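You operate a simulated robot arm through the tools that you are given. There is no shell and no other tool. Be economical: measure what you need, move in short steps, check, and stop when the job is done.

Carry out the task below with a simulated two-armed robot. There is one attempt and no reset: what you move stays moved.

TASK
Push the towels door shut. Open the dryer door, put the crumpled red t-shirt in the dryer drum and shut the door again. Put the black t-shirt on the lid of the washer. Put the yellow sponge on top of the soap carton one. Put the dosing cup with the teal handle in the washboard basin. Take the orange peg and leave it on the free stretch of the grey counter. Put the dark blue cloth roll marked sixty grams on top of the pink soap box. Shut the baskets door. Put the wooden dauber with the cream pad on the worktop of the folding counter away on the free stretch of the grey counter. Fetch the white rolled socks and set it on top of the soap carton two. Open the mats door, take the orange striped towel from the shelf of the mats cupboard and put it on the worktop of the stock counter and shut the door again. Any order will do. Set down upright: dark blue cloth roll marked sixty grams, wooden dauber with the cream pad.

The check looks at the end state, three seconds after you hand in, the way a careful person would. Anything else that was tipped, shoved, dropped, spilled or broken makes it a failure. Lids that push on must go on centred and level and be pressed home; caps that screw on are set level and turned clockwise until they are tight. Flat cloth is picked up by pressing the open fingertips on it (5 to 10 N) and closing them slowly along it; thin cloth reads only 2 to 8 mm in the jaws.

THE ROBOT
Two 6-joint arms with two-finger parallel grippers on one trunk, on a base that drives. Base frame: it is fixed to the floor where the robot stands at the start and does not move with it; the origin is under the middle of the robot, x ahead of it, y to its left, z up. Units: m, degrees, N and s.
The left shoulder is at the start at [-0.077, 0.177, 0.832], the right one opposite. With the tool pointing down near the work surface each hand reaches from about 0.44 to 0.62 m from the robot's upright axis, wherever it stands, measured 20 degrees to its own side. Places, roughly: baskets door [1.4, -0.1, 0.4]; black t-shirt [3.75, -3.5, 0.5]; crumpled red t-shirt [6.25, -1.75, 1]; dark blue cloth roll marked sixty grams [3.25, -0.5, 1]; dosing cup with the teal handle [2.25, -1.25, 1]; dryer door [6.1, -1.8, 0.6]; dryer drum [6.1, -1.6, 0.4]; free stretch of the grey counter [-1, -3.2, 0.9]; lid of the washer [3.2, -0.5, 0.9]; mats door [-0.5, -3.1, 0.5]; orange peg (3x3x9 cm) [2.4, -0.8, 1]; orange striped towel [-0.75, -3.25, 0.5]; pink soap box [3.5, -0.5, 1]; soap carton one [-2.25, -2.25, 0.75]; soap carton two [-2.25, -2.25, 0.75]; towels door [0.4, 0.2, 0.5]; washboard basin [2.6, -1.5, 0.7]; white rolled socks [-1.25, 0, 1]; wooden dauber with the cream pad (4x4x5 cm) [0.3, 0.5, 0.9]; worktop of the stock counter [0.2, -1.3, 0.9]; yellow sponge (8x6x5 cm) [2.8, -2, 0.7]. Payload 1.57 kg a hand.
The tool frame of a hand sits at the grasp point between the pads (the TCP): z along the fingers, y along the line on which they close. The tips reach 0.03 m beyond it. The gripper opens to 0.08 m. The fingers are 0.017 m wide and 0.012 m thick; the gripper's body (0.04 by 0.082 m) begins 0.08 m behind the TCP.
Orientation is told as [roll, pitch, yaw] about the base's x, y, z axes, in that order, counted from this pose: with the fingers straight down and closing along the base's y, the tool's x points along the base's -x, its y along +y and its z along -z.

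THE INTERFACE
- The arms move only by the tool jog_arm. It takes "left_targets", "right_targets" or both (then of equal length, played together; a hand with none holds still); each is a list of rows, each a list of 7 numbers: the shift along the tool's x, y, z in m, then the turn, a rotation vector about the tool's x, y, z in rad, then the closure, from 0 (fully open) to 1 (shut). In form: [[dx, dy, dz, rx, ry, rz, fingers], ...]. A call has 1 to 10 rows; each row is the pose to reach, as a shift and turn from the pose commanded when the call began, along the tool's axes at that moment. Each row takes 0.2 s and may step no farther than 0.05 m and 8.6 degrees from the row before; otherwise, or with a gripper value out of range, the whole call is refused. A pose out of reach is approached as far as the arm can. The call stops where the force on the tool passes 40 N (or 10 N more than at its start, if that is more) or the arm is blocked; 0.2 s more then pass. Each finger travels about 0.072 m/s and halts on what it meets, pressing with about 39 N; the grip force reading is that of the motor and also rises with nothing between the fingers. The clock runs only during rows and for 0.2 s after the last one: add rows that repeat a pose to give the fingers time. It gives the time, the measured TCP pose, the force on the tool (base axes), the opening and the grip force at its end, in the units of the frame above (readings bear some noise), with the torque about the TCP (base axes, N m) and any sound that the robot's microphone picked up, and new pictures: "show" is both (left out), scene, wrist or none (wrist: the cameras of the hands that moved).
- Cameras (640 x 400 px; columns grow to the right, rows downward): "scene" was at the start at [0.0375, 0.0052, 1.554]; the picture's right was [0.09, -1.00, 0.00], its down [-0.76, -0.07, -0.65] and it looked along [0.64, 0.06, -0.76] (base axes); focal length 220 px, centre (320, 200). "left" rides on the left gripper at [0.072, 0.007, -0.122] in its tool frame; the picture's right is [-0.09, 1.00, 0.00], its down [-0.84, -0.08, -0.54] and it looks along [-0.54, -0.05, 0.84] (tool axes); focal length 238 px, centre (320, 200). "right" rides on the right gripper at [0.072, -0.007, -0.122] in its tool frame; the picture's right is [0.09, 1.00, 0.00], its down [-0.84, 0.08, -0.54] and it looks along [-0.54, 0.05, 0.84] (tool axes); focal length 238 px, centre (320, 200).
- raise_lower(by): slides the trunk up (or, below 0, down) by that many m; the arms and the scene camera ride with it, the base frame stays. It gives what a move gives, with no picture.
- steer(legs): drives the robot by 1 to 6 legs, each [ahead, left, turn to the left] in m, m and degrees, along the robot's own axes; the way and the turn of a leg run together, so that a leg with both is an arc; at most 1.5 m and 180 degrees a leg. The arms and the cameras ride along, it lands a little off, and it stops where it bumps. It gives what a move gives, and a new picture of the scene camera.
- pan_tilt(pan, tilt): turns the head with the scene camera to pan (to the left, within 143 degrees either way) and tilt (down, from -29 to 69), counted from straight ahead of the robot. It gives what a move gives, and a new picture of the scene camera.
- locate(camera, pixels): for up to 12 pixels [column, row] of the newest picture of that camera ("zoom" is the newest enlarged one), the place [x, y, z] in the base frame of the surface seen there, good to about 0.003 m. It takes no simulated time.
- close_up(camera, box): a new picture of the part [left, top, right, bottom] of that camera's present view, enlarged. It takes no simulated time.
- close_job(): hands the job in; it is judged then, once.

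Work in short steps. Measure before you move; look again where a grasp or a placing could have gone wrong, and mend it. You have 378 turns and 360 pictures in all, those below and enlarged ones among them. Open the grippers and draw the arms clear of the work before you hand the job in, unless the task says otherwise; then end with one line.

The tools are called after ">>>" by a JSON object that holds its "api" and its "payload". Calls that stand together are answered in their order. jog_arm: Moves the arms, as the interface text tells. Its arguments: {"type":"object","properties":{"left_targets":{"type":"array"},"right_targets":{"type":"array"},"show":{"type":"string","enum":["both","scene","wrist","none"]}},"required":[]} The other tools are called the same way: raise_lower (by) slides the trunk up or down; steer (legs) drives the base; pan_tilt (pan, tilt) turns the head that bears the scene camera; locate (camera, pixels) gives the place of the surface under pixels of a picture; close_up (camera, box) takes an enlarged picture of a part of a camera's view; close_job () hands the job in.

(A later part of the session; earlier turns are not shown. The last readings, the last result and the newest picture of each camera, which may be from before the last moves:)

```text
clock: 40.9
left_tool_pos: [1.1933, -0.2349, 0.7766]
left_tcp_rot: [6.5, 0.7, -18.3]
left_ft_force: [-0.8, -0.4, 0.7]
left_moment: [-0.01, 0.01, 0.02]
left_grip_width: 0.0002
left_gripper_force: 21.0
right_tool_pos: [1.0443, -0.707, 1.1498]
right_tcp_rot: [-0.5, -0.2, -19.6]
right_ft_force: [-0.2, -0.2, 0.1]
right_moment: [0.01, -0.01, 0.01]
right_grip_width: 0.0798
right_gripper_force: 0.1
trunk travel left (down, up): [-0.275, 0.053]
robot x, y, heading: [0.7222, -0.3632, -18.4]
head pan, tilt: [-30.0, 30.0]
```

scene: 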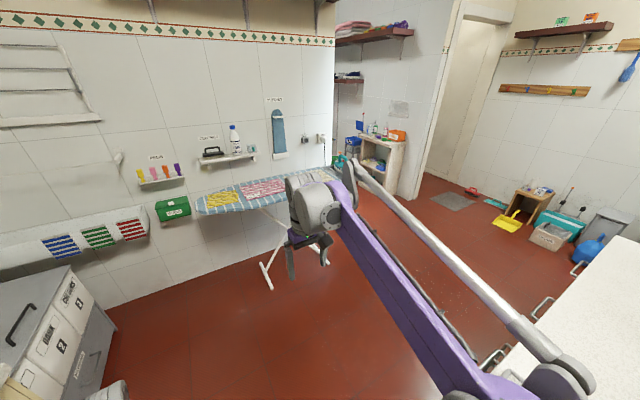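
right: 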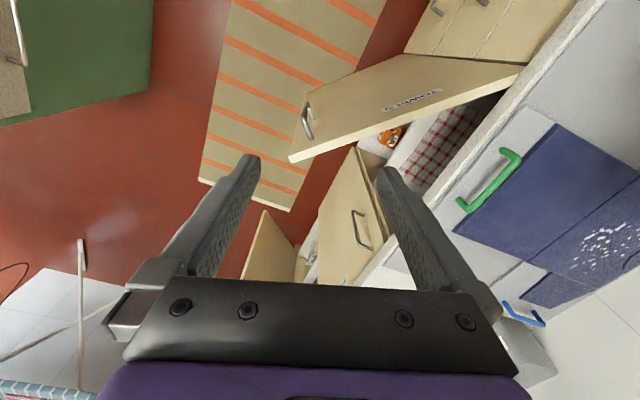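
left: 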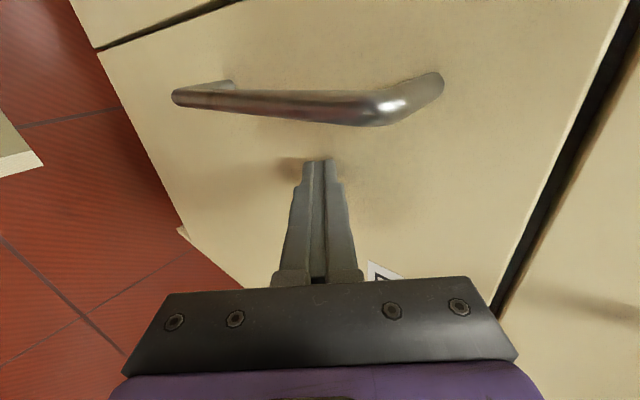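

I measure the wall ahead, the ironing board and the far shelf to build the map.

>>> {"api": "locate", "payload": {"camera": "scene", "pixels": [[60, 170], [240, 100], [250, 190], [320, 170], [385, 135], [420, 170], [500, 205], [530, 190], [600, 250], [620, 290], [150, 180], [380, 40]]}}

>>> {"api": "close_up", "payload": {"camera": "scene", "box": [130, 100, 450, 300]}}

>>> {"api": "close_up", "payload": {"camera": "scene", "box": [330, 0, 640, 260]}}

```text
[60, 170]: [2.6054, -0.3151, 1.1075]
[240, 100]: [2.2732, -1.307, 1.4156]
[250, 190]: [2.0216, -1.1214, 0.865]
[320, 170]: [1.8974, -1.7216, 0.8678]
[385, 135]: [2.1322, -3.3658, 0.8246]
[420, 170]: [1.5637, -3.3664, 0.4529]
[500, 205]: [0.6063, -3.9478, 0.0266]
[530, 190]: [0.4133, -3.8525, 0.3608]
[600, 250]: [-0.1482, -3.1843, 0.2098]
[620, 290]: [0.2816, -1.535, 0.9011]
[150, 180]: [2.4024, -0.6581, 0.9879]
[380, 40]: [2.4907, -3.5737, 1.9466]
```

```text
2.00 times, centred on (290, 200) of scene
```

zoom: 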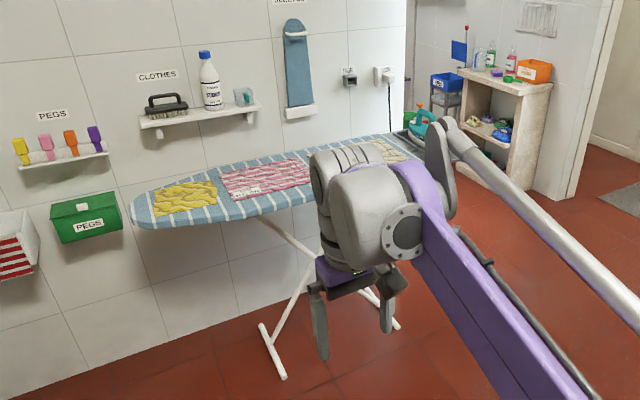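

```text
1.54 times, centred on (485, 130) of scene
```

zoom: 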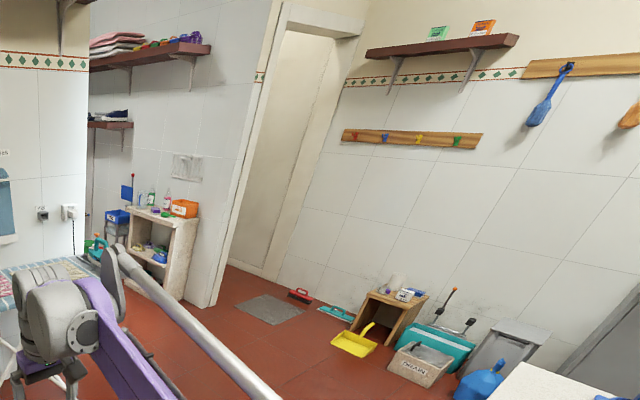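

Peg shelf is at about (2.40,−0.66…), the cup's shelf at (2.27,−1.3) behind the ironing board. I raise the left hand and drive nearer.

>>> {"api": "jog_arm", "payload": {"left_targets": [[0, 0.02, -0.045, -0.11, 0, 0, 0.5], [0, 0.04, -0.09, -0.11, 0, 0, 0], [0, 0.06, -0.135, -0.11, 0, 0, 0], [0, 0.08, -0.18, -0.11, 0, 0, 0], [0, 0.1, -0.225, -0.11, 0, 0, 0]], "show": "none"}}

>>> {"api": "steer", "payload": {"legs": [[0.7, -0.2, 0]]}}

>>> {"api": "pan_tilt", "payload": {"pan": -5, "tilt": 35}}

```text
clock: 42.1
left_tool_pos: [1.2213, -0.1631, 1.0157]
left_tcp_rot: [12.7, 0.6, -18.3]
left_ft_force: [1.0, 0.0, 0.3]
left_moment: [-0.02, -0.06, 0.01]
left_grip_width: 0.0803
left_gripper_force: 0.0
right_tool_pos: [1.0444, -0.7076, 1.1498]
right_tcp_rot: [-0.5, -0.2, -19.6]
right_ft_force: [0.5, 0.3, 0.4]
right_moment: [0.03, -0.03, -0.04]
right_grip_width: 0.0799
right_gripper_force: 0.1
trunk travel left (down, up): [-0.275, 0.053]
robot x, y, heading: [0.7224, -0.3642, -18.5]
head pan, tilt: [-30.0, 30.0]
```

```text
clock: 46.1
left_tool_pos: [1.8424, -0.5841, 1.0143]
left_tcp_rot: [12.7, 0.7, -19.0]
left_ft_force: [-0.5, -0.6, 0.1]
left_moment: [0.0, -0.01, 0.01]
left_grip_width: 0.0801
left_gripper_force: 0.1
right_tool_pos: [1.6564, -1.1266, 1.1493]
right_tcp_rot: [-0.5, -0.1, -20.2]
right_ft_force: [-0.4, 0.2, -0.6]
right_moment: [0.01, 0.03, -0.01]
right_grip_width: 0.08
right_gripper_force: 0.0
trunk travel left (down, up): [-0.275, 0.053]
robot x, y, heading: [1.3391, -0.7811, -19.2]
head pan, tilt: [-30.0, 30.0]
```

scene: 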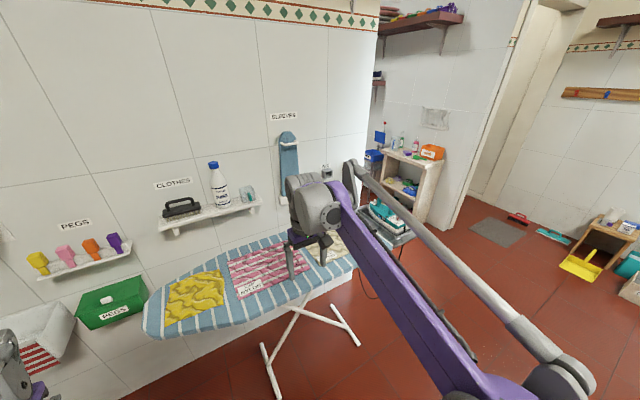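

```text
clock: 47.0
left_tool_pos: [1.8421, -0.5836, 1.0161]
left_tcp_rot: [12.8, 0.7, -19.0]
left_ft_force: [-1.6, -0.1, 0.2]
left_moment: [-0.03, 0.0, 0.01]
left_grip_width: 0.0798
left_gripper_force: 0.1
right_tool_pos: [1.657, -1.1274, 1.1494]
right_tcp_rot: [-0.5, 0.0, -20.2]
right_ft_force: [-0.3, 0.2, 0.3]
right_moment: [-0.01, 0.01, -0.04]
right_grip_width: 0.0797
right_gripper_force: 0.0
trunk travel left (down, up): [-0.275, 0.053]
robot x, y, heading: [1.3387, -0.7788, -19.0]
head pan, tilt: [-5.0, 35.0]
```

scene: 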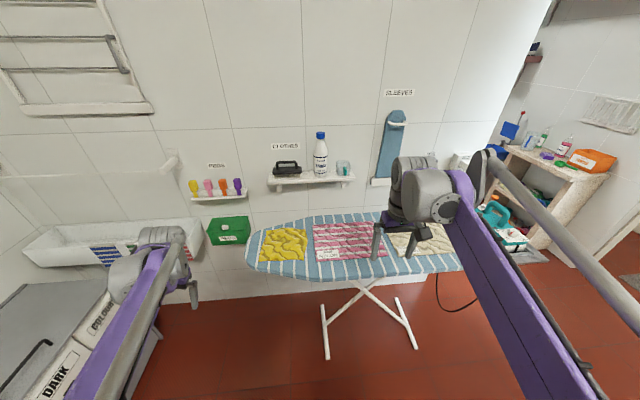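

Cup at (342,168), pegs at (215,185). I zoom in on both and measure.

>>> {"api": "close_up", "payload": {"camera": "scene", "box": [260, 120, 380, 200]}}

>>> {"api": "locate", "payload": {"camera": "zoom", "pixels": [[420, 250], [440, 250], [460, 250], [430, 220], [425, 290], [455, 295], [320, 200], [470, 320], [250, 310], [320, 300]]}}

>>> {"api": "close_up", "payload": {"camera": "scene", "box": [170, 150, 270, 215]}}

>>> {"api": "locate", "payload": {"camera": "zoom", "pixels": [[345, 225], [350, 260], [345, 190], [260, 230], [430, 225], [345, 290], [345, 310], [345, 240]]}}

```text
5.00 times, centred on (320, 160) of scene
```

zoom: 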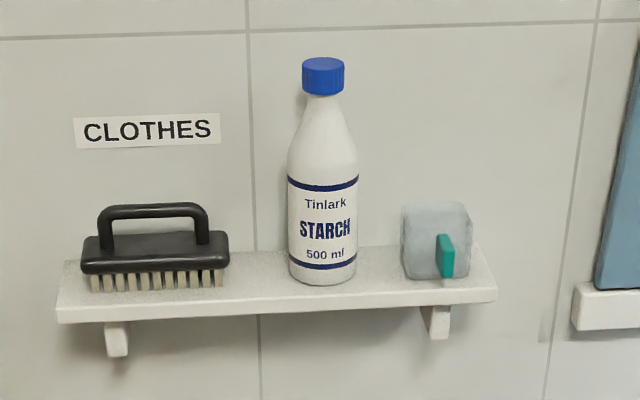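

```text
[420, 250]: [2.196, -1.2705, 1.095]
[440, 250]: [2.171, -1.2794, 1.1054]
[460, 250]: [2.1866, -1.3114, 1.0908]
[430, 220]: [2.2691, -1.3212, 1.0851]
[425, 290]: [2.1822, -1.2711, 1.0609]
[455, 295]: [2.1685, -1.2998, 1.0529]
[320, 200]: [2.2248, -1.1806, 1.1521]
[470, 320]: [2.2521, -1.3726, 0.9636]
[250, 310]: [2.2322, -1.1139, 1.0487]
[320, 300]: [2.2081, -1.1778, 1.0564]
```

```text
6.15 times, centred on (220, 182) of scene
```

zoom: 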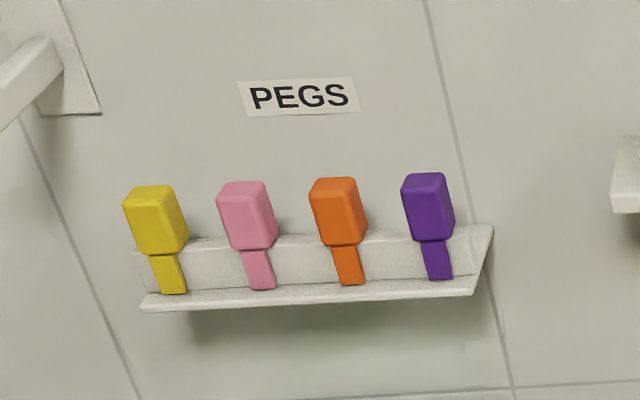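

```text
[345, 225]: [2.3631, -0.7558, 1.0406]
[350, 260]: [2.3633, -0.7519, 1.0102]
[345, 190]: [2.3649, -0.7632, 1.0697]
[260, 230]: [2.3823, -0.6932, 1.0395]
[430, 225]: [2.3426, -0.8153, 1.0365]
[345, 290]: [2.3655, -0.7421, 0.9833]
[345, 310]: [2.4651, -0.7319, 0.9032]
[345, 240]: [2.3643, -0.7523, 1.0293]
```

I measure the ironing board's front edge and feet to see how near the base may come.

>>> {"api": "locate", "payload": {"camera": "scene", "pixels": [[250, 268], [300, 276], [360, 280], [440, 272], [327, 357], [416, 347], [323, 306], [398, 299], [262, 232], [320, 216]]}}

>>> {"api": "pan_tilt", "payload": {"pan": -5, "tilt": 65}}

```text
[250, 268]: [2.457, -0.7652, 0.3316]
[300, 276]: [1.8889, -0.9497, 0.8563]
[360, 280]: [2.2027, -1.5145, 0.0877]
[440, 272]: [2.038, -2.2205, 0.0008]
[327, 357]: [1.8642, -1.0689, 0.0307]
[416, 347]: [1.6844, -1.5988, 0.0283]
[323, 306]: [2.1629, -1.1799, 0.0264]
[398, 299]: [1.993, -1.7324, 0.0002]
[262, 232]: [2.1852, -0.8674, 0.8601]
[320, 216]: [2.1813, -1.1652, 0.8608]
```

```text
clock: 48.0
left_tool_pos: [1.841, -0.585, 1.0143]
left_tcp_rot: [12.7, 0.7, -19.0]
left_ft_force: [-0.2, -0.1, -0.1]
left_moment: [-0.04, -0.03, 0.03]
left_grip_width: 0.0798
left_gripper_force: 0.1
right_tool_pos: [1.6571, -1.1275, 1.1493]
right_tcp_rot: [-0.5, 0.0, -20.2]
right_ft_force: [0.2, 0.0, 1.5]
right_moment: [0.05, 0.0, -0.01]
right_grip_width: 0.0801
right_gripper_force: 0.0
trunk travel left (down, up): [-0.275, 0.053]
robot x, y, heading: [1.3422, -0.7769, -19.2]
head pan, tilt: [-5.0, 65.0]
```

scene: 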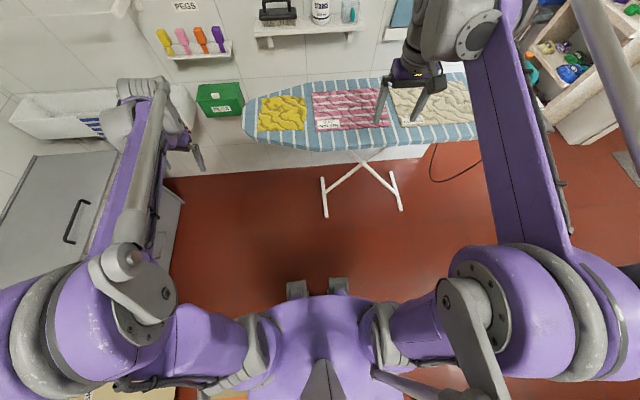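

Board edge at u≈2.05, feet at ≈2.1. I drive 0.24 m ahead, then view the cup.

>>> {"api": "steer", "payload": {"legs": [[0.24, 0.0, 0.5]]}}

>>> {"api": "pan_tilt", "payload": {"pan": -15, "tilt": 40}}

>>> {"api": "close_up", "payload": {"camera": "scene", "box": [290, 80, 410, 160]}}

```text
clock: 49.8
left_tool_pos: [2.0752, -0.6631, 1.0152]
left_tcp_rot: [12.8, 0.7, -18.7]
left_ft_force: [0.1, -0.2, -0.3]
left_moment: [-0.02, 0.01, -0.03]
left_grip_width: 0.0799
left_gripper_force: 0.0
right_tool_pos: [1.8929, -1.2078, 1.1497]
right_tcp_rot: [-0.5, -0.2, -20.0]
right_ft_force: [0.1, 0.2, -1.0]
right_moment: [-0.04, 0.03, -0.02]
right_grip_width: 0.0802
right_gripper_force: 0.0
trunk travel left (down, up): [-0.275, 0.053]
robot x, y, heading: [1.5769, -0.8592, -19.0]
head pan, tilt: [-5.0, 65.0]
```

scene: 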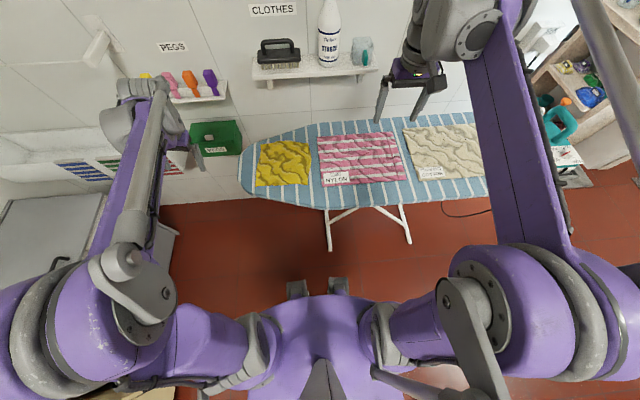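

```text
clock: 50.7
left_tool_pos: [2.074, -0.6641, 1.0156]
left_tcp_rot: [12.7, 0.7, -18.8]
left_ft_force: [0.7, -0.7, 0.2]
left_moment: [-0.02, -0.02, -0.01]
left_grip_width: 0.0798
left_gripper_force: 0.0
right_tool_pos: [1.8926, -1.2075, 1.1492]
right_tcp_rot: [-0.5, -0.1, -20.0]
right_ft_force: [-0.7, 0.4, -0.6]
right_moment: [0.0, 0.0, -0.03]
right_grip_width: 0.0798
right_gripper_force: 0.0
trunk travel left (down, up): [-0.275, 0.053]
robot x, y, heading: [1.5764, -0.8618, -19.2]
head pan, tilt: [-15.0, 40.0]
```

scene: 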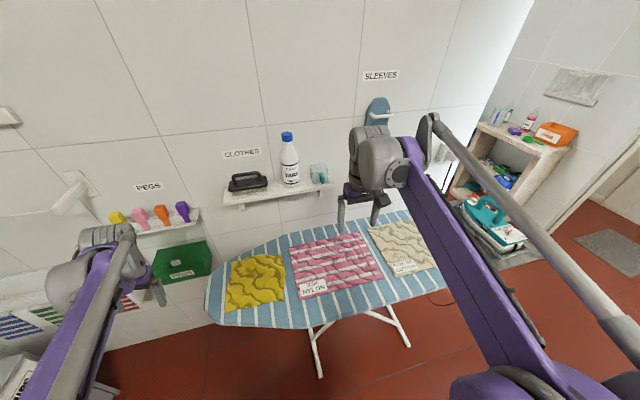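

```text
5.00 times, centred on (350, 120) of scene
```

zoom: 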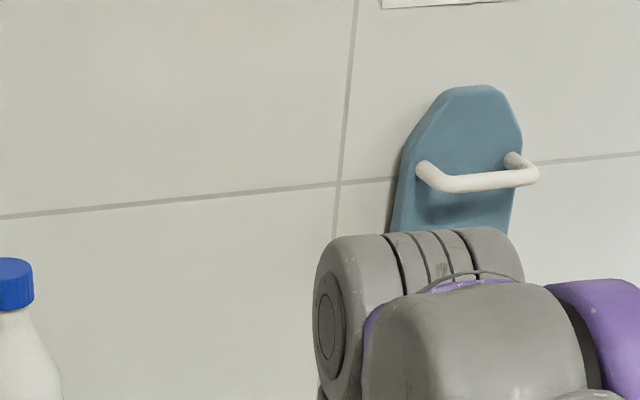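

Box was off; I zoom on the cup near (320,173).

>>> {"api": "close_up", "payload": {"camera": "scene", "box": [272, 140, 352, 200]}}

>>> {"api": "locate", "payload": {"camera": "zoom", "pixels": [[320, 215], [350, 190], [430, 190], [350, 280], [400, 270], [430, 270], [400, 300], [370, 325], [300, 340], [380, 210], [450, 330], [230, 340]]}}

```text
6.67 times, centred on (312, 170) of scene
```

zoom: 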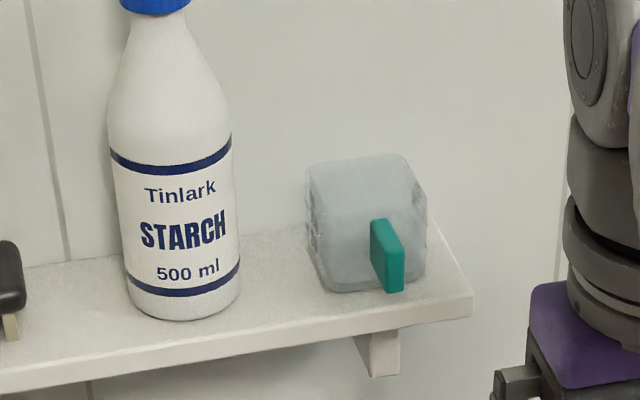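

```text
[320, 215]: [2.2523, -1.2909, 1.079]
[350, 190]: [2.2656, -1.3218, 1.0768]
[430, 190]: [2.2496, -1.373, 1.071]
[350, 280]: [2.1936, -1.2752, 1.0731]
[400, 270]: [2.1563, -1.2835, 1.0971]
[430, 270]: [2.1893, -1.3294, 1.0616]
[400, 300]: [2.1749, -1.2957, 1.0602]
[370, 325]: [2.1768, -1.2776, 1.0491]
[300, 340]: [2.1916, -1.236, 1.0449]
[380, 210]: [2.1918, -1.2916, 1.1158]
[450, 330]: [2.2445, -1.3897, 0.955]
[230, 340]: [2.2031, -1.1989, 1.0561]
```

The handle (teal, u≈2.45–2.48, z 1.065–1.115) sticks out toward me. I tilt the right hand forward 40° and bring it to a pre-grasp in front of the handle.

>>> {"api": "jog_arm", "payload": {"right_targets": [[-0.0355, 0.003, -0.004, 0, -0.117, -0.004, 0], [-0.071, 0.006, -0.008, 0, -0.233, -0.009, 0], [-0.1065, 0.009, -0.012, 0, -0.35, -0.013, 0], [-0.142, 0.012, -0.016, 0, -0.467, -0.017, 0], [-0.1775, 0.015, -0.02, 0, -0.583, -0.021, 0], [-0.213, 0.018, -0.024, 0, -0.7, -0.026, 0]], "show": "both"}}

```text
clock: 52.1
left_tool_pos: [2.075, -0.6643, 1.0155]
left_tcp_rot: [12.6, 0.7, -18.8]
left_ft_force: [0.7, -0.3, 0.6]
left_moment: [0.0, 0.02, 0.03]
left_grip_width: 0.0799
left_gripper_force: 0.2
right_tool_pos: [2.1022, -1.266, 1.173]
right_tcp_rot: [-1.3, -40.3, -17.8]
right_ft_force: [0.0, -0.7, -0.2]
right_moment: [0.03, 0.02, -0.01]
right_grip_width: 0.0801
right_gripper_force: 0.0
trunk travel left (down, up): [-0.275, 0.053]
robot x, y, heading: [1.5774, -0.8624, -19.1]
head pan, tilt: [-15.0, 40.0]
```

scene: 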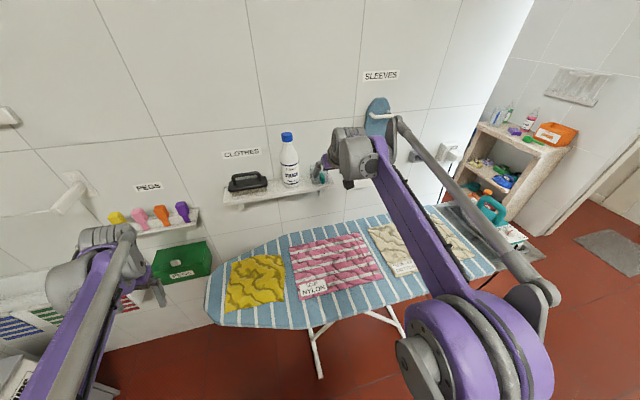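
right: 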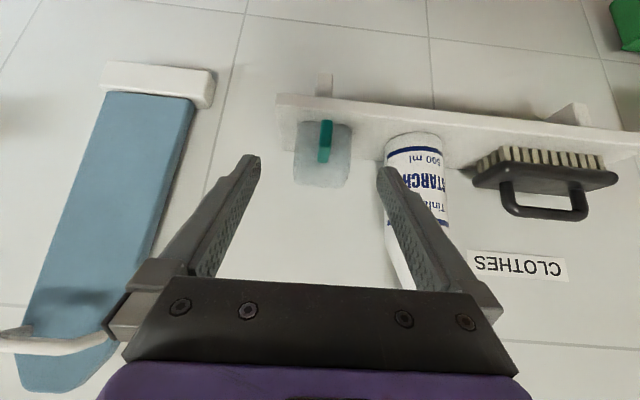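

The handle (326,140) is lined up between the fingers. I measure it in the wrist view.

>>> {"api": "locate", "payload": {"camera": "right", "pixels": [[326, 130], [326, 145], [324, 155], [300, 165], [345, 165], [322, 185], [298, 128], [350, 128], [340, 105]]}}

```text
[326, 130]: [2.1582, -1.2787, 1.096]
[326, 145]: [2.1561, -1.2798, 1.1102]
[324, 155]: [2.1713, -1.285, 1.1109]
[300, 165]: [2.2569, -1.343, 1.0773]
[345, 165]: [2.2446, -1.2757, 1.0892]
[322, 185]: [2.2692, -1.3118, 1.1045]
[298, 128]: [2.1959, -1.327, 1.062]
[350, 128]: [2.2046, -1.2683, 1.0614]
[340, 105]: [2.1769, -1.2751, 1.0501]
```

I advance 10 cm along the fingers to the handle, then close slowly.

>>> {"api": "jog_arm", "payload": {"right_targets": [[0.001, 0.002, 0.04, 0, 0, 0, 0], [0.003, 0.003, 0.075, 0, 0, 0, 0], [0.0046, 0.004, 0.101, 0, 0, 0, 0], [0.0046, 0.004, 0.101, 0, 0, 0, 0.4], [0.0046, 0.004, 0.101, 0, 0, 0, 0.8], [0.0046, 0.004, 0.101, 0, 0, 0, 1], [0.0046, 0.004, 0.101, 0, 0, 0, 1]], "show": "wrist"}}

```text
clock: 53.7
left_tool_pos: [2.0743, -0.6631, 1.0153]
left_tcp_rot: [12.7, 0.6, -18.8]
left_ft_force: [0.7, 0.9, -0.6]
left_moment: [-0.04, -0.03, 0.03]
left_grip_width: 0.0798
left_gripper_force: 0.0
right_tool_pos: [2.1577, -1.2814, 1.0925]
right_tcp_rot: [-1.2, -40.2, -17.9]
right_ft_force: [0.3, -0.2, 1.1]
right_moment: [0.05, -0.06, 0.03]
right_grip_width: 0.0107
right_gripper_force: 28.2
trunk travel left (down, up): [-0.275, 0.053]
robot x, y, heading: [1.572, -0.8619, -19.1]
head pan, tilt: [-15.0, 40.0]
```

right: 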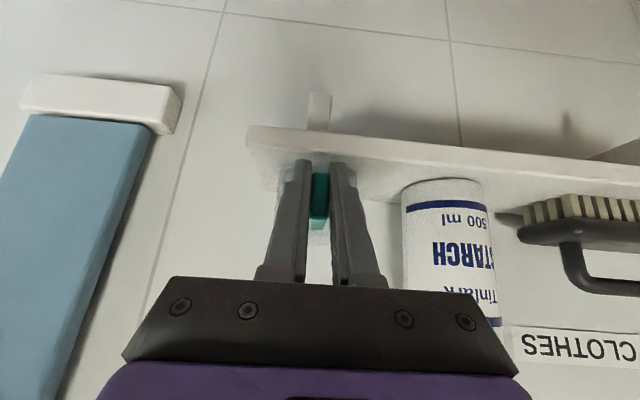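

Handle gripped (10.7 mm). I lift it 10 cm straight up and draw back.

>>> {"api": "jog_arm", "payload": {"right_targets": [[-0.016, 0, -0.019, 0, 0, 0, 1], [-0.032, 0, -0.038, 0, 0, 0, 1], [-0.049, 0, -0.057, 0, 0, 0, 1], [-0.065, 0, -0.076, 0, 0, 0, 1], [-0.027, 0, -0.108, 0, 0, 0, 1], [0.011, 0, -0.14, 0, 0, 0, 1], [0.049, 0, -0.172, 0, 0, 0, 1], [0.087, 0, -0.204, 0, 0, 0, 1], [0.125, 0, -0.236, 0, 0, 0, 1]], "show": "both"}}

```text
clock: 55.7
left_tool_pos: [2.0732, -0.6634, 1.015]
left_tcp_rot: [12.8, 0.7, -18.8]
left_ft_force: [-0.4, 0.1, 0.9]
left_moment: [0.01, -0.05, -0.01]
left_grip_width: 0.0798
left_gripper_force: 0.2
right_tool_pos: [1.9202, -1.1994, 1.1919]
right_tcp_rot: [-1.3, -40.4, -17.8]
right_ft_force: [0.5, 0.6, 0.2]
right_moment: [0.0, -0.02, -0.01]
right_grip_width: 0.0105
right_gripper_force: 28.4
trunk travel left (down, up): [-0.275, 0.053]
robot x, y, heading: [1.5746, -0.8608, -18.8]
head pan, tilt: [-15.0, 40.0]
```

scene: 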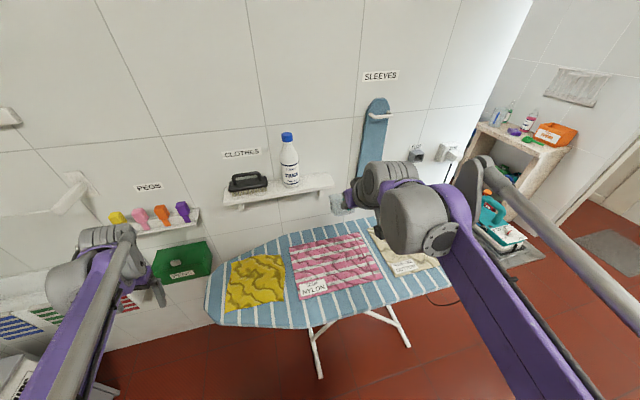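
right: 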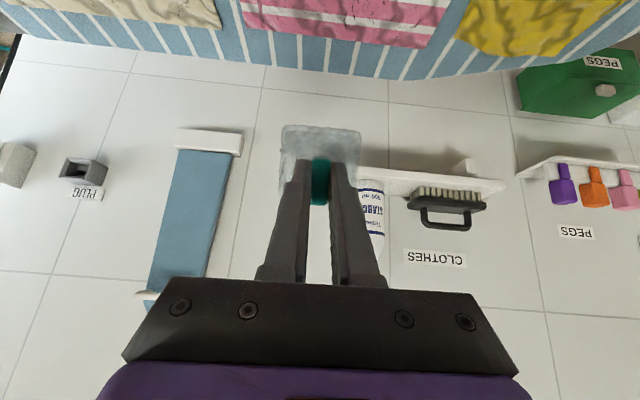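

The cup is held. I back up and look right to plan the way around the wall corner.

>>> {"api": "steer", "payload": {"legs": [[-0.25, 0.0, 0]]}}

>>> {"api": "pan_tilt", "payload": {"pan": -75, "tilt": 35}}

>>> {"api": "locate", "payload": {"camera": "scene", "pixels": [[60, 200], [100, 130], [150, 200], [320, 250], [400, 300], [500, 300], [560, 250], [600, 350], [250, 150], [450, 200]]}}

```text
clock: 57.5
left_tool_pos: [1.8426, -0.5861, 1.0154]
left_tcp_rot: [12.7, 0.7, -19.1]
left_ft_force: [-0.4, -0.1, 0.4]
left_moment: [0.01, 0.02, -0.02]
left_grip_width: 0.08
left_gripper_force: 0.1
right_tool_pos: [1.6894, -1.1207, 1.1912]
right_tcp_rot: [-1.3, -40.2, -18.1]
right_ft_force: [0.2, -0.6, 0.2]
right_moment: [0.0, -0.02, 0.0]
right_grip_width: 0.0105
right_gripper_force: 28.4
trunk travel left (down, up): [-0.275, 0.053]
robot x, y, heading: [1.3411, -0.7785, -19.2]
head pan, tilt: [-15.0, 40.0]
```

scene: 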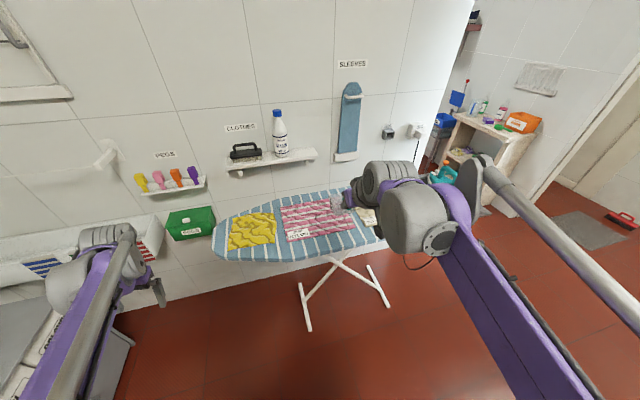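

```text
clock: 58.8
left_tool_pos: [1.8437, -0.586, 1.0151]
left_tcp_rot: [12.7, 0.8, -19.2]
left_ft_force: [0.7, 0.3, -1.0]
left_moment: [0.0, 0.01, -0.02]
left_grip_width: 0.0801
left_gripper_force: 0.2
right_tool_pos: [1.6888, -1.1212, 1.1916]
right_tcp_rot: [-1.3, -40.3, -18.1]
right_ft_force: [0.0, 0.0, -0.3]
right_moment: [-0.01, 0.01, -0.03]
right_grip_width: 0.0104
right_gripper_force: 28.4
trunk travel left (down, up): [-0.275, 0.053]
robot x, y, heading: [1.3437, -0.7799, -19.4]
head pan, tilt: [-75.0, 35.0]
```

scene: 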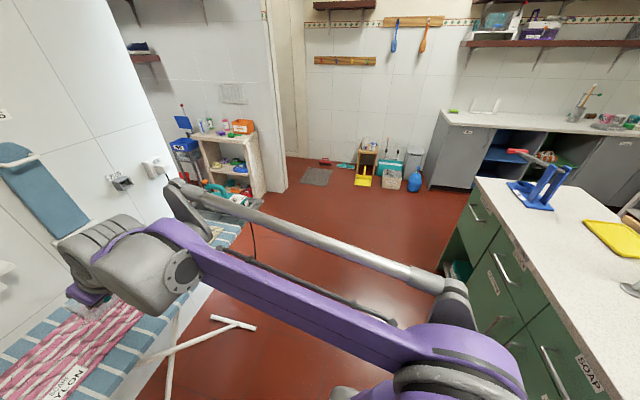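

```text
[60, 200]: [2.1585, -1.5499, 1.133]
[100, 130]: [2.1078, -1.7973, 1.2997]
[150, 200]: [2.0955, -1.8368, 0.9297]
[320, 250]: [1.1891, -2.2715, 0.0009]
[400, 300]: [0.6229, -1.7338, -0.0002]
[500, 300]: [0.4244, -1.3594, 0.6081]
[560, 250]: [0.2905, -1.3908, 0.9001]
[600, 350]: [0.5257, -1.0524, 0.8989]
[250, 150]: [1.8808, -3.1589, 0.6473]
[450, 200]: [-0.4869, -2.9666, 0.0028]
```

The aisle is clear. I strafe right 1.5 m toward the alcove opening.

>>> {"api": "steer", "payload": {"legs": [[0.0, -1.5, 0.7]]}}

>>> {"api": "pan_tilt", "payload": {"pan": 5, "tilt": 25}}

```text
clock: 71.8
left_tool_pos: [1.3713, -1.9687, 1.015]
left_tcp_rot: [12.7, 0.7, -17.6]
left_ft_force: [-0.8, -0.9, 0.6]
left_moment: [0.01, 0.05, 0.02]
left_grip_width: 0.0799
left_gripper_force: 0.1
right_tool_pos: [1.2308, -2.5076, 1.1917]
right_tcp_rot: [-1.4, -40.2, -16.6]
right_ft_force: [-0.3, -1.3, 0.6]
right_moment: [-0.03, 0.0, 0.0]
right_grip_width: 0.0104
right_gripper_force: 28.7
trunk travel left (down, up): [-0.275, 0.053]
robot x, y, heading: [0.8782, -2.1745, -17.8]
head pan, tilt: [-75.0, 35.0]
```

scene: 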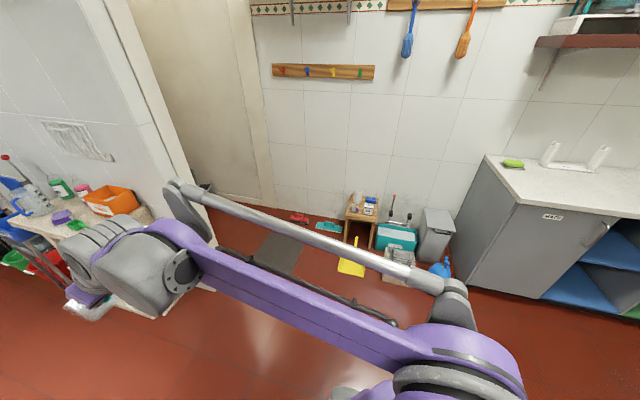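

```text
clock: 73.4
left_tool_pos: [1.3706, -1.9684, 1.0154]
left_tcp_rot: [12.7, 0.6, -17.5]
left_ft_force: [-0.8, 0.6, -0.6]
left_moment: [-0.03, 0.0, 0.03]
left_grip_width: 0.0803
left_gripper_force: 0.0
right_tool_pos: [1.2312, -2.5087, 1.1913]
right_tcp_rot: [-1.4, -40.2, -16.6]
right_ft_force: [0.4, 0.5, 0.4]
right_moment: [-0.02, 0.0, 0.02]
right_grip_width: 0.0104
right_gripper_force: 28.9
trunk travel left (down, up): [-0.275, 0.053]
robot x, y, heading: [0.8772, -2.1735, -17.6]
head pan, tilt: [5.0, 25.0]
```

scene: 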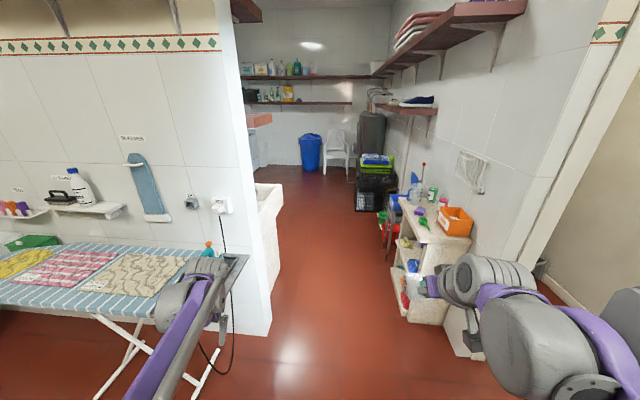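

A corridor leads ahead between the wall end and a white shelf unit, with the sink on its left. I measure widths.

>>> {"api": "locate", "payload": {"camera": "scene", "pixels": [[262, 330], [270, 190], [280, 260], [410, 320], [425, 230], [380, 205], [310, 160], [255, 150], [435, 85], [290, 100], [450, 340], [260, 115]]}}

>>> {"api": "close_up", "payload": {"camera": "scene", "box": [220, 20, 480, 200]}}

```text
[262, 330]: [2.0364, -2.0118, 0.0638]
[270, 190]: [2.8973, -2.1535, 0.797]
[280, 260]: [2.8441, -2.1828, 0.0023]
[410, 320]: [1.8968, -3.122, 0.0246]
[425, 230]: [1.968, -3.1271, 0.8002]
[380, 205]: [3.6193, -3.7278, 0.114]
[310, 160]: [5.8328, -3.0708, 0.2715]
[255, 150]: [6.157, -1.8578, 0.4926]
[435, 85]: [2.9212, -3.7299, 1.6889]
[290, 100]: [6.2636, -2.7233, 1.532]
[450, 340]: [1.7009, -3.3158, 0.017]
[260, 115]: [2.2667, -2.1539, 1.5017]
```

```text
2.22 times, centred on (350, 110) of scene
```

zoom: 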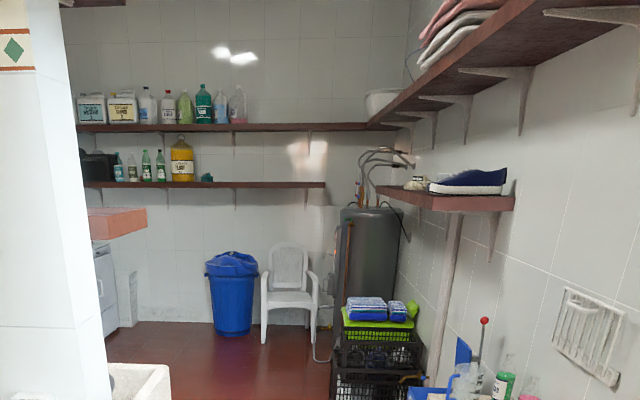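

The corridor is 1.1 m wide and straight ahead. I drive 1.5 m in.

>>> {"api": "steer", "payload": {"legs": [[1.5, -0.05, -0.5]]}}

>>> {"api": "pan_tilt", "payload": {"pan": 70, "tilt": 30}}

>>> {"api": "pan_tilt", "payload": {"pan": 20, "tilt": 20}}

```text
refused: leg 1 is longer than a leg can be; nothing moved
```

```text
clock: 74.7
left_tool_pos: [1.3716, -1.968, 1.015]
left_tcp_rot: [12.7, 0.7, -17.6]
left_ft_force: [0.2, 0.3, -0.2]
left_moment: [-0.01, 0.0, 0.0]
left_grip_width: 0.08
left_gripper_force: 0.0
right_tool_pos: [1.2304, -2.5067, 1.1909]
right_tcp_rot: [-1.3, -40.2, -16.5]
right_ft_force: [0.2, -0.3, -0.2]
right_moment: [0.01, 0.0, -0.02]
right_grip_width: 0.0105
right_gripper_force: 28.4
trunk travel left (down, up): [-0.275, 0.053]
robot x, y, heading: [0.8744, -2.1762, -17.8]
head pan, tilt: [70.0, 30.0]
```

scene: 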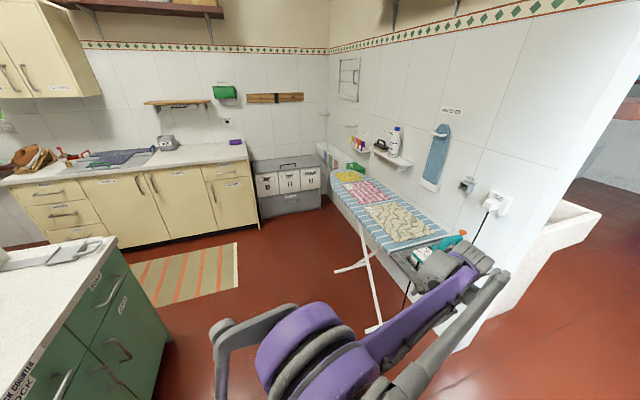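

```text
clock: 75.9
left_tool_pos: [1.3716, -1.9681, 1.0141]
left_tcp_rot: [12.6, 0.7, -17.6]
left_ft_force: [0.1, -1.4, -0.6]
left_moment: [-0.02, -0.02, -0.01]
left_grip_width: 0.0801
left_gripper_force: 0.0
right_tool_pos: [1.231, -2.5077, 1.1903]
right_tcp_rot: [-1.3, -40.2, -16.5]
right_ft_force: [0.3, 0.6, 0.3]
right_moment: [0.02, 0.02, -0.01]
right_grip_width: 0.0106
right_gripper_force: 28.1
trunk travel left (down, up): [-0.275, 0.053]
robot x, y, heading: [0.876, -2.1772, -18.0]
head pan, tilt: [20.0, 20.0]
```

scene: 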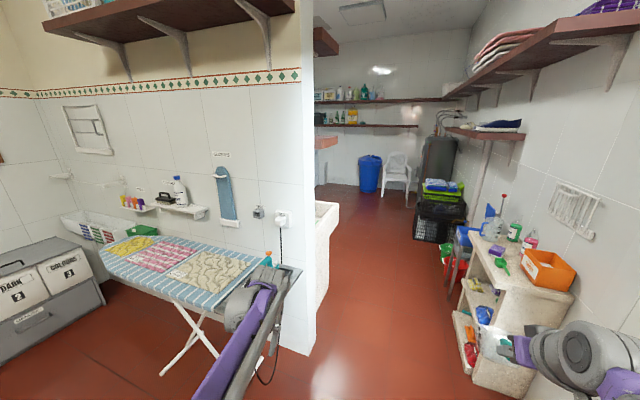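

I tuck the left hand inward and up (iron and wall corner are near), then drive.

>>> {"api": "jog_arm", "payload": {"left_targets": [[0.01, -0.03, -0.035, 0.11, 0, 0, 0], [0.02, -0.06, -0.07, 0.22, 0, 0, 0], [0.04, -0.08, -0.11, 0.22, 0, 0, 0], [0.06, -0.1, -0.15, 0.22, 0, 0, 0], [0.08, -0.12, -0.19, 0.22, 0, 0, 0], [0.1, -0.12, -0.23, 0.22, 0, 0, 0]], "show": "none"}}

>>> {"api": "steer", "payload": {"legs": [[0.1, -0.06, 0], [1.3, 0, 0]]}}

>>> {"api": "pan_tilt", "payload": {"pan": 75, "tilt": 40}}

>>> {"api": "pan_tilt", "payload": {"pan": -40, "tilt": 35}}

```text
clock: 77.3
left_tool_pos: [1.2276, -2.0998, 1.2163]
left_tcp_rot: [0.1, 0.6, -17.5]
left_ft_force: [-0.3, 0.4, 0.7]
left_moment: [0.0, -0.01, 0.0]
left_grip_width: 0.08
left_gripper_force: 0.1
right_tool_pos: [1.2303, -2.5078, 1.1916]
right_tcp_rot: [-1.3, -40.2, -16.6]
right_ft_force: [0.8, 0.8, 0.1]
right_moment: [-0.03, 0.03, 0.02]
right_grip_width: 0.0106
right_gripper_force: 28.1
trunk travel left (down, up): [-0.275, 0.053]
robot x, y, heading: [0.8789, -2.1733, -17.6]
head pan, tilt: [20.0, 20.0]
```

```text
clock: 84.6
left_tool_pos: [2.5268, -2.6461, 1.2155]
left_tcp_rot: [0.1, 0.7, -21.5]
left_ft_force: [0.0, -0.9, 0.4]
left_moment: [-0.02, -0.01, -0.01]
left_grip_width: 0.0799
left_gripper_force: 0.1
right_tool_pos: [2.5011, -3.0541, 1.1914]
right_tcp_rot: [-1.2, -40.2, -20.5]
right_ft_force: [-0.6, 0.5, -0.6]
right_moment: [0.03, 0.04, 0.01]
right_grip_width: 0.0107
right_gripper_force: 28.1
trunk travel left (down, up): [-0.275, 0.053]
robot x, y, heading: [2.1734, -2.7003, -21.8]
head pan, tilt: [20.0, 20.0]
```

scene: 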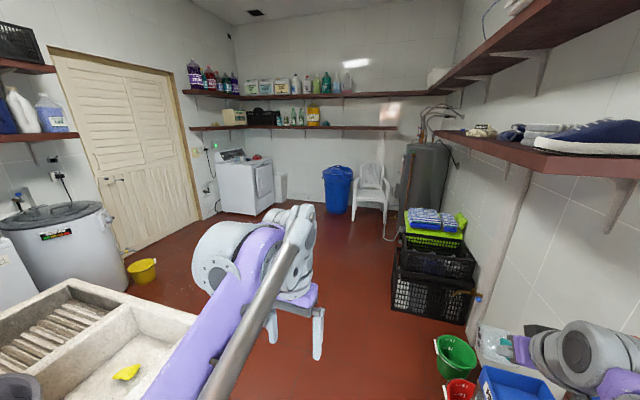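

```text
clock: 85.9
left_tool_pos: [2.5261, -2.647, 1.2146]
left_tcp_rot: [0.1, 0.7, -21.5]
left_ft_force: [-0.3, 0.8, 0.8]
left_moment: [0.0, 0.03, 0.01]
left_grip_width: 0.0801
left_gripper_force: 0.0
right_tool_pos: [2.501, -3.0542, 1.1913]
right_tcp_rot: [-1.2, -40.2, -20.5]
right_ft_force: [1.0, 0.2, 0.0]
right_moment: [0.0, 0.0, 0.0]
right_grip_width: 0.0105
right_gripper_force: 28.5
trunk travel left (down, up): [-0.275, 0.053]
robot x, y, heading: [2.1702, -2.6976, -21.5]
head pan, tilt: [75.0, 40.0]
```

scene: 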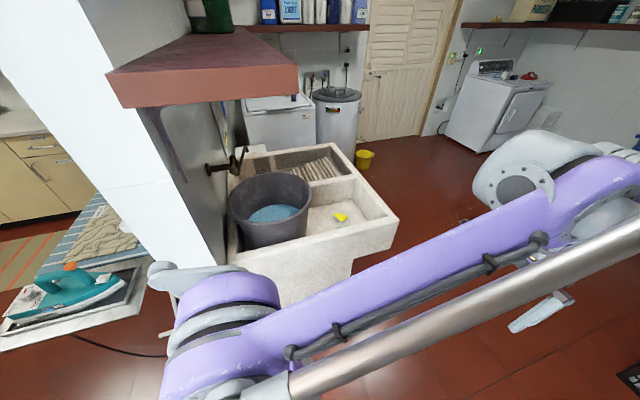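

```text
clock: 87.8
left_tool_pos: [2.5262, -2.6465, 1.2157]
left_tcp_rot: [0.1, 0.7, -21.5]
left_ft_force: [-0.4, 0.2, -0.1]
left_moment: [0.0, 0.02, -0.03]
left_grip_width: 0.0798
left_gripper_force: 0.1
right_tool_pos: [2.5016, -3.0528, 1.1925]
right_tcp_rot: [-1.3, -40.2, -20.5]
right_ft_force: [0.5, 0.7, 0.0]
right_moment: [-0.01, -0.01, 0.02]
right_grip_width: 0.0106
right_gripper_force: 28.4
trunk travel left (down, up): [-0.275, 0.053]
robot x, y, heading: [2.1732, -2.6969, -21.6]
head pan, tilt: [-40.0, 35.0]
```

scene: 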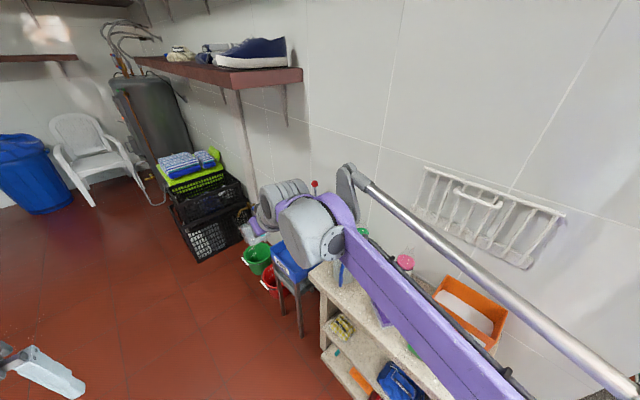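

The sink with washboard basin, sponge and bucket is to my left-front. I look again there and measure it.

>>> {"api": "pan_tilt", "payload": {"pan": 65, "tilt": 35}}

>>> {"api": "locate", "payload": {"camera": "scene", "pixels": [[375, 205], [440, 225], [300, 190], [350, 165], [385, 190], [400, 155], [450, 210], [395, 120], [320, 85], [395, 60], [560, 80], [310, 235]]}}

>>> {"api": "close_up", "payload": {"camera": "scene", "box": [240, 30, 480, 250]}}

```text
clock: 89.6
left_tool_pos: [2.5266, -2.6464, 1.2158]
left_tcp_rot: [0.2, 0.6, -21.6]
left_ft_force: [0.1, 0.5, 0.1]
left_moment: [-0.02, -0.01, 0.0]
left_grip_width: 0.08
left_gripper_force: 0.1
right_tool_pos: [2.5016, -3.0537, 1.192]
right_tcp_rot: [-1.2, -40.1, -20.6]
right_ft_force: [0.3, 0.2, -0.4]
right_moment: [0.02, 0.02, -0.01]
right_grip_width: 0.0106
right_gripper_force: 28.5
trunk travel left (down, up): [-0.275, 0.053]
robot x, y, heading: [2.1711, -2.7011, -21.6]
head pan, tilt: [65.0, 35.0]
```

scene: 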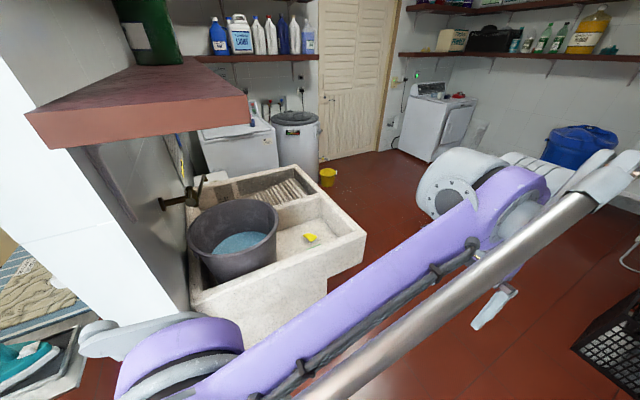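

```text
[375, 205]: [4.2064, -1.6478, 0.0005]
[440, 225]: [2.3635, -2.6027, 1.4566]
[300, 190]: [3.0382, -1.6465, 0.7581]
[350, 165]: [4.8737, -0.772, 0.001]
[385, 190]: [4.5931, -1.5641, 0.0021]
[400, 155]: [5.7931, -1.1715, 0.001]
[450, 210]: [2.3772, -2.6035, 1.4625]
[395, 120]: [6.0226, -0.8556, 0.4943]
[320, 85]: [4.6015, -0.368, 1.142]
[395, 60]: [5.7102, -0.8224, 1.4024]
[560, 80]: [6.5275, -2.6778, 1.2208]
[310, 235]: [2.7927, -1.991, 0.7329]
```

```text
1.82 times, centred on (360, 140) of scene
```

zoom: 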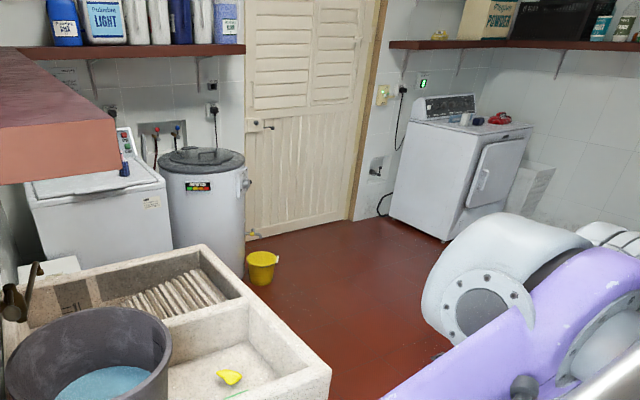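

I measure the sink's corners and basin floors.

>>> {"api": "locate", "payload": {"camera": "scene", "pixels": [[362, 234], [298, 168], [316, 200], [275, 215], [290, 215], [240, 185], [270, 190], [200, 295], [265, 172], [240, 205], [310, 260], [280, 245]]}}

```text
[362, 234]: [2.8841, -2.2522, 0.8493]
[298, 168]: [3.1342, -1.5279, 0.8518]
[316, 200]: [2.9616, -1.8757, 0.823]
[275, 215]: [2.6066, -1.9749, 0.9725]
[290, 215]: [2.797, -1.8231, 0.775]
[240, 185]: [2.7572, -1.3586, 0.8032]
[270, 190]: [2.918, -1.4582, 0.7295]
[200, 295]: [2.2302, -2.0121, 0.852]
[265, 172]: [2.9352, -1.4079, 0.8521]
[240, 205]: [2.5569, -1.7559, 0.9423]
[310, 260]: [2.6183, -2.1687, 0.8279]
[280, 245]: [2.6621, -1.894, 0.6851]
```

Sink (rim 0.852) spans u 2.75–3.46, v −1.2…−0.45; the washboard basin is best reached from its right side. I drive around to there.

>>> {"api": "steer", "payload": {"legs": [[0, 0, 3], [1.05, 0, 0], [0, 1.0, 0], [0, 0, 90], [0, 0, 90]]}}

>>> {"api": "pan_tilt", "payload": {"pan": 0, "tilt": 40}}

```text
clock: 112.0
left_tool_pos: [3.1198, -2.1349, 1.2157]
left_tcp_rot: [0.1, 0.8, 165.3]
left_ft_force: [0.9, -0.6, 0.0]
left_moment: [0.0, -0.01, -0.01]
left_grip_width: 0.0802
left_gripper_force: 0.0
right_tool_pos: [3.0983, -1.7274, 1.192]
right_tcp_rot: [-1.4, -40.2, 166.4]
right_ft_force: [-0.4, -0.3, -0.6]
right_moment: [0.01, -0.02, 0.03]
right_grip_width: 0.0104
right_gripper_force: 28.3
trunk travel left (down, up): [-0.275, 0.053]
robot x, y, heading: [3.4681, -2.0431, 165.1]
head pan, tilt: [65.0, 35.0]
```

scene: 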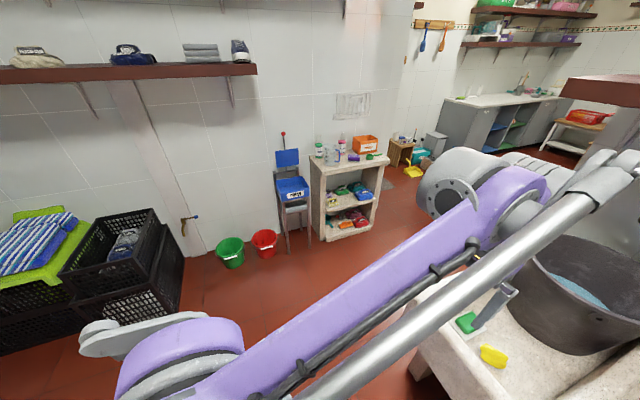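

```text
clock: 113.4
left_tool_pos: [3.1202, -2.1349, 1.2152]
left_tcp_rot: [0.1, 0.7, 165.5]
left_ft_force: [-0.1, -0.7, 0.6]
left_moment: [0.01, 0.0, -0.03]
left_grip_width: 0.08
left_gripper_force: 0.1
right_tool_pos: [3.0976, -1.7263, 1.1914]
right_tcp_rot: [-1.2, -40.3, 166.4]
right_ft_force: [-0.2, 0.1, -1.7]
right_moment: [-0.02, -0.02, 0.01]
right_grip_width: 0.0106
right_gripper_force: 28.9
trunk travel left (down, up): [-0.275, 0.053]
robot x, y, heading: [3.4666, -2.0386, 164.9]
head pan, tilt: [0.0, 40.0]
```

scene: 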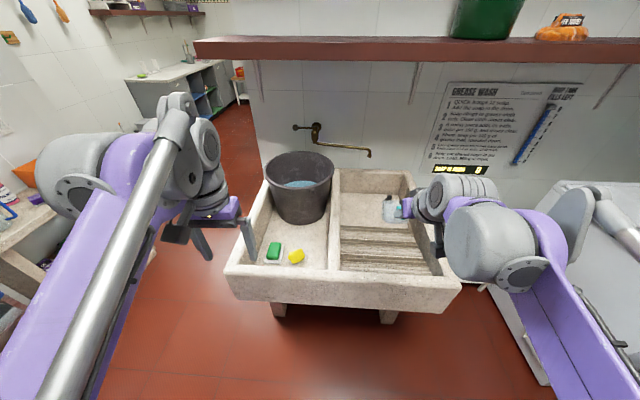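

I now face the sink; the flat floor of the washboard basin is at (370,205), sponge at (296,256). I measure.

>>> {"api": "locate", "payload": {"camera": "scene", "pixels": [[355, 210], [365, 195], [375, 215], [350, 225], [385, 240], [335, 190], [410, 180], [340, 270], [440, 275], [296, 256], [290, 262], [305, 250]]}}

>>> {"api": "close_up", "payload": {"camera": "scene", "box": [220, 130, 480, 320]}}

```text
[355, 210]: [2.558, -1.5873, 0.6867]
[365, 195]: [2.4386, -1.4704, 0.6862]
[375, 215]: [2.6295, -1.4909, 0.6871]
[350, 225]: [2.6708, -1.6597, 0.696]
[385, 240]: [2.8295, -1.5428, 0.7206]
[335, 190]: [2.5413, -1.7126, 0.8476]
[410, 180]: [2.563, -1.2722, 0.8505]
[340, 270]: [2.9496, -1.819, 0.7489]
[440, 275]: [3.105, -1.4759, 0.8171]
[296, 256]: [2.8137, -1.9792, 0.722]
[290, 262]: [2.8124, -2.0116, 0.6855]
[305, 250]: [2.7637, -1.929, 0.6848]
```

```text
2.11 times, centred on (350, 225) of scene
```

zoom: 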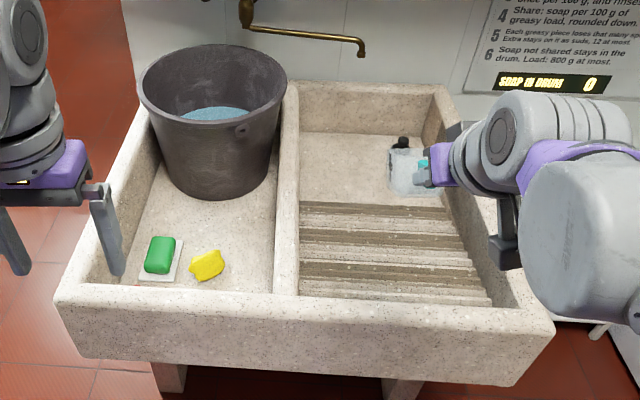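

Flat floor is z 0.687 around (2.56,−1.56). I square up and move 0.18 m closer, then check the tap.

>>> {"api": "steer", "payload": {"legs": [[0, 0, -3.5], [0.18, 0.0, 0]]}}

>>> {"api": "locate", "payload": {"camera": "scene", "pixels": [[320, 130], [345, 140], [375, 142], [350, 60], [330, 245], [340, 300], [430, 200], [355, 200], [375, 200]]}}

```text
clock: 115.3
left_tool_pos: [2.9487, -2.0591, 1.2147]
left_tcp_rot: [0.1, 0.7, 161.9]
left_ft_force: [0.1, 0.5, -0.2]
left_moment: [0.0, -0.04, 0.02]
left_grip_width: 0.0798
left_gripper_force: 0.1
right_tool_pos: [2.9489, -1.6505, 1.1911]
right_tcp_rot: [-1.3, -40.2, 163.1]
right_ft_force: [-0.1, 0.0, -0.6]
right_moment: [0.0, 0.01, -0.04]
right_grip_width: 0.0103
right_gripper_force: 28.1
trunk travel left (down, up): [-0.275, 0.053]
robot x, y, heading: [3.2986, -1.9863, 161.7]
head pan, tilt: [0.0, 40.0]
```

scene: 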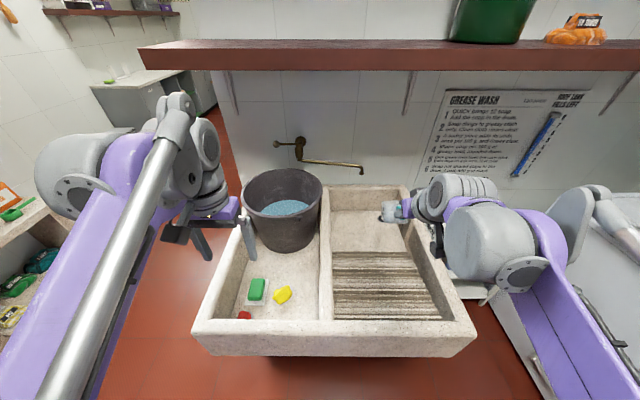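

```text
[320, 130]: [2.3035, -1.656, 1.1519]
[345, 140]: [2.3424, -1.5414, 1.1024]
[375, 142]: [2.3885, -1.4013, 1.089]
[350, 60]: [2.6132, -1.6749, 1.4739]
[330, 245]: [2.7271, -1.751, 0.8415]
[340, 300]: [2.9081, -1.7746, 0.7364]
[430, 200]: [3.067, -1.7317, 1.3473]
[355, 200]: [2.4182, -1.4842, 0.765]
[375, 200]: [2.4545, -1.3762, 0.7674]
```

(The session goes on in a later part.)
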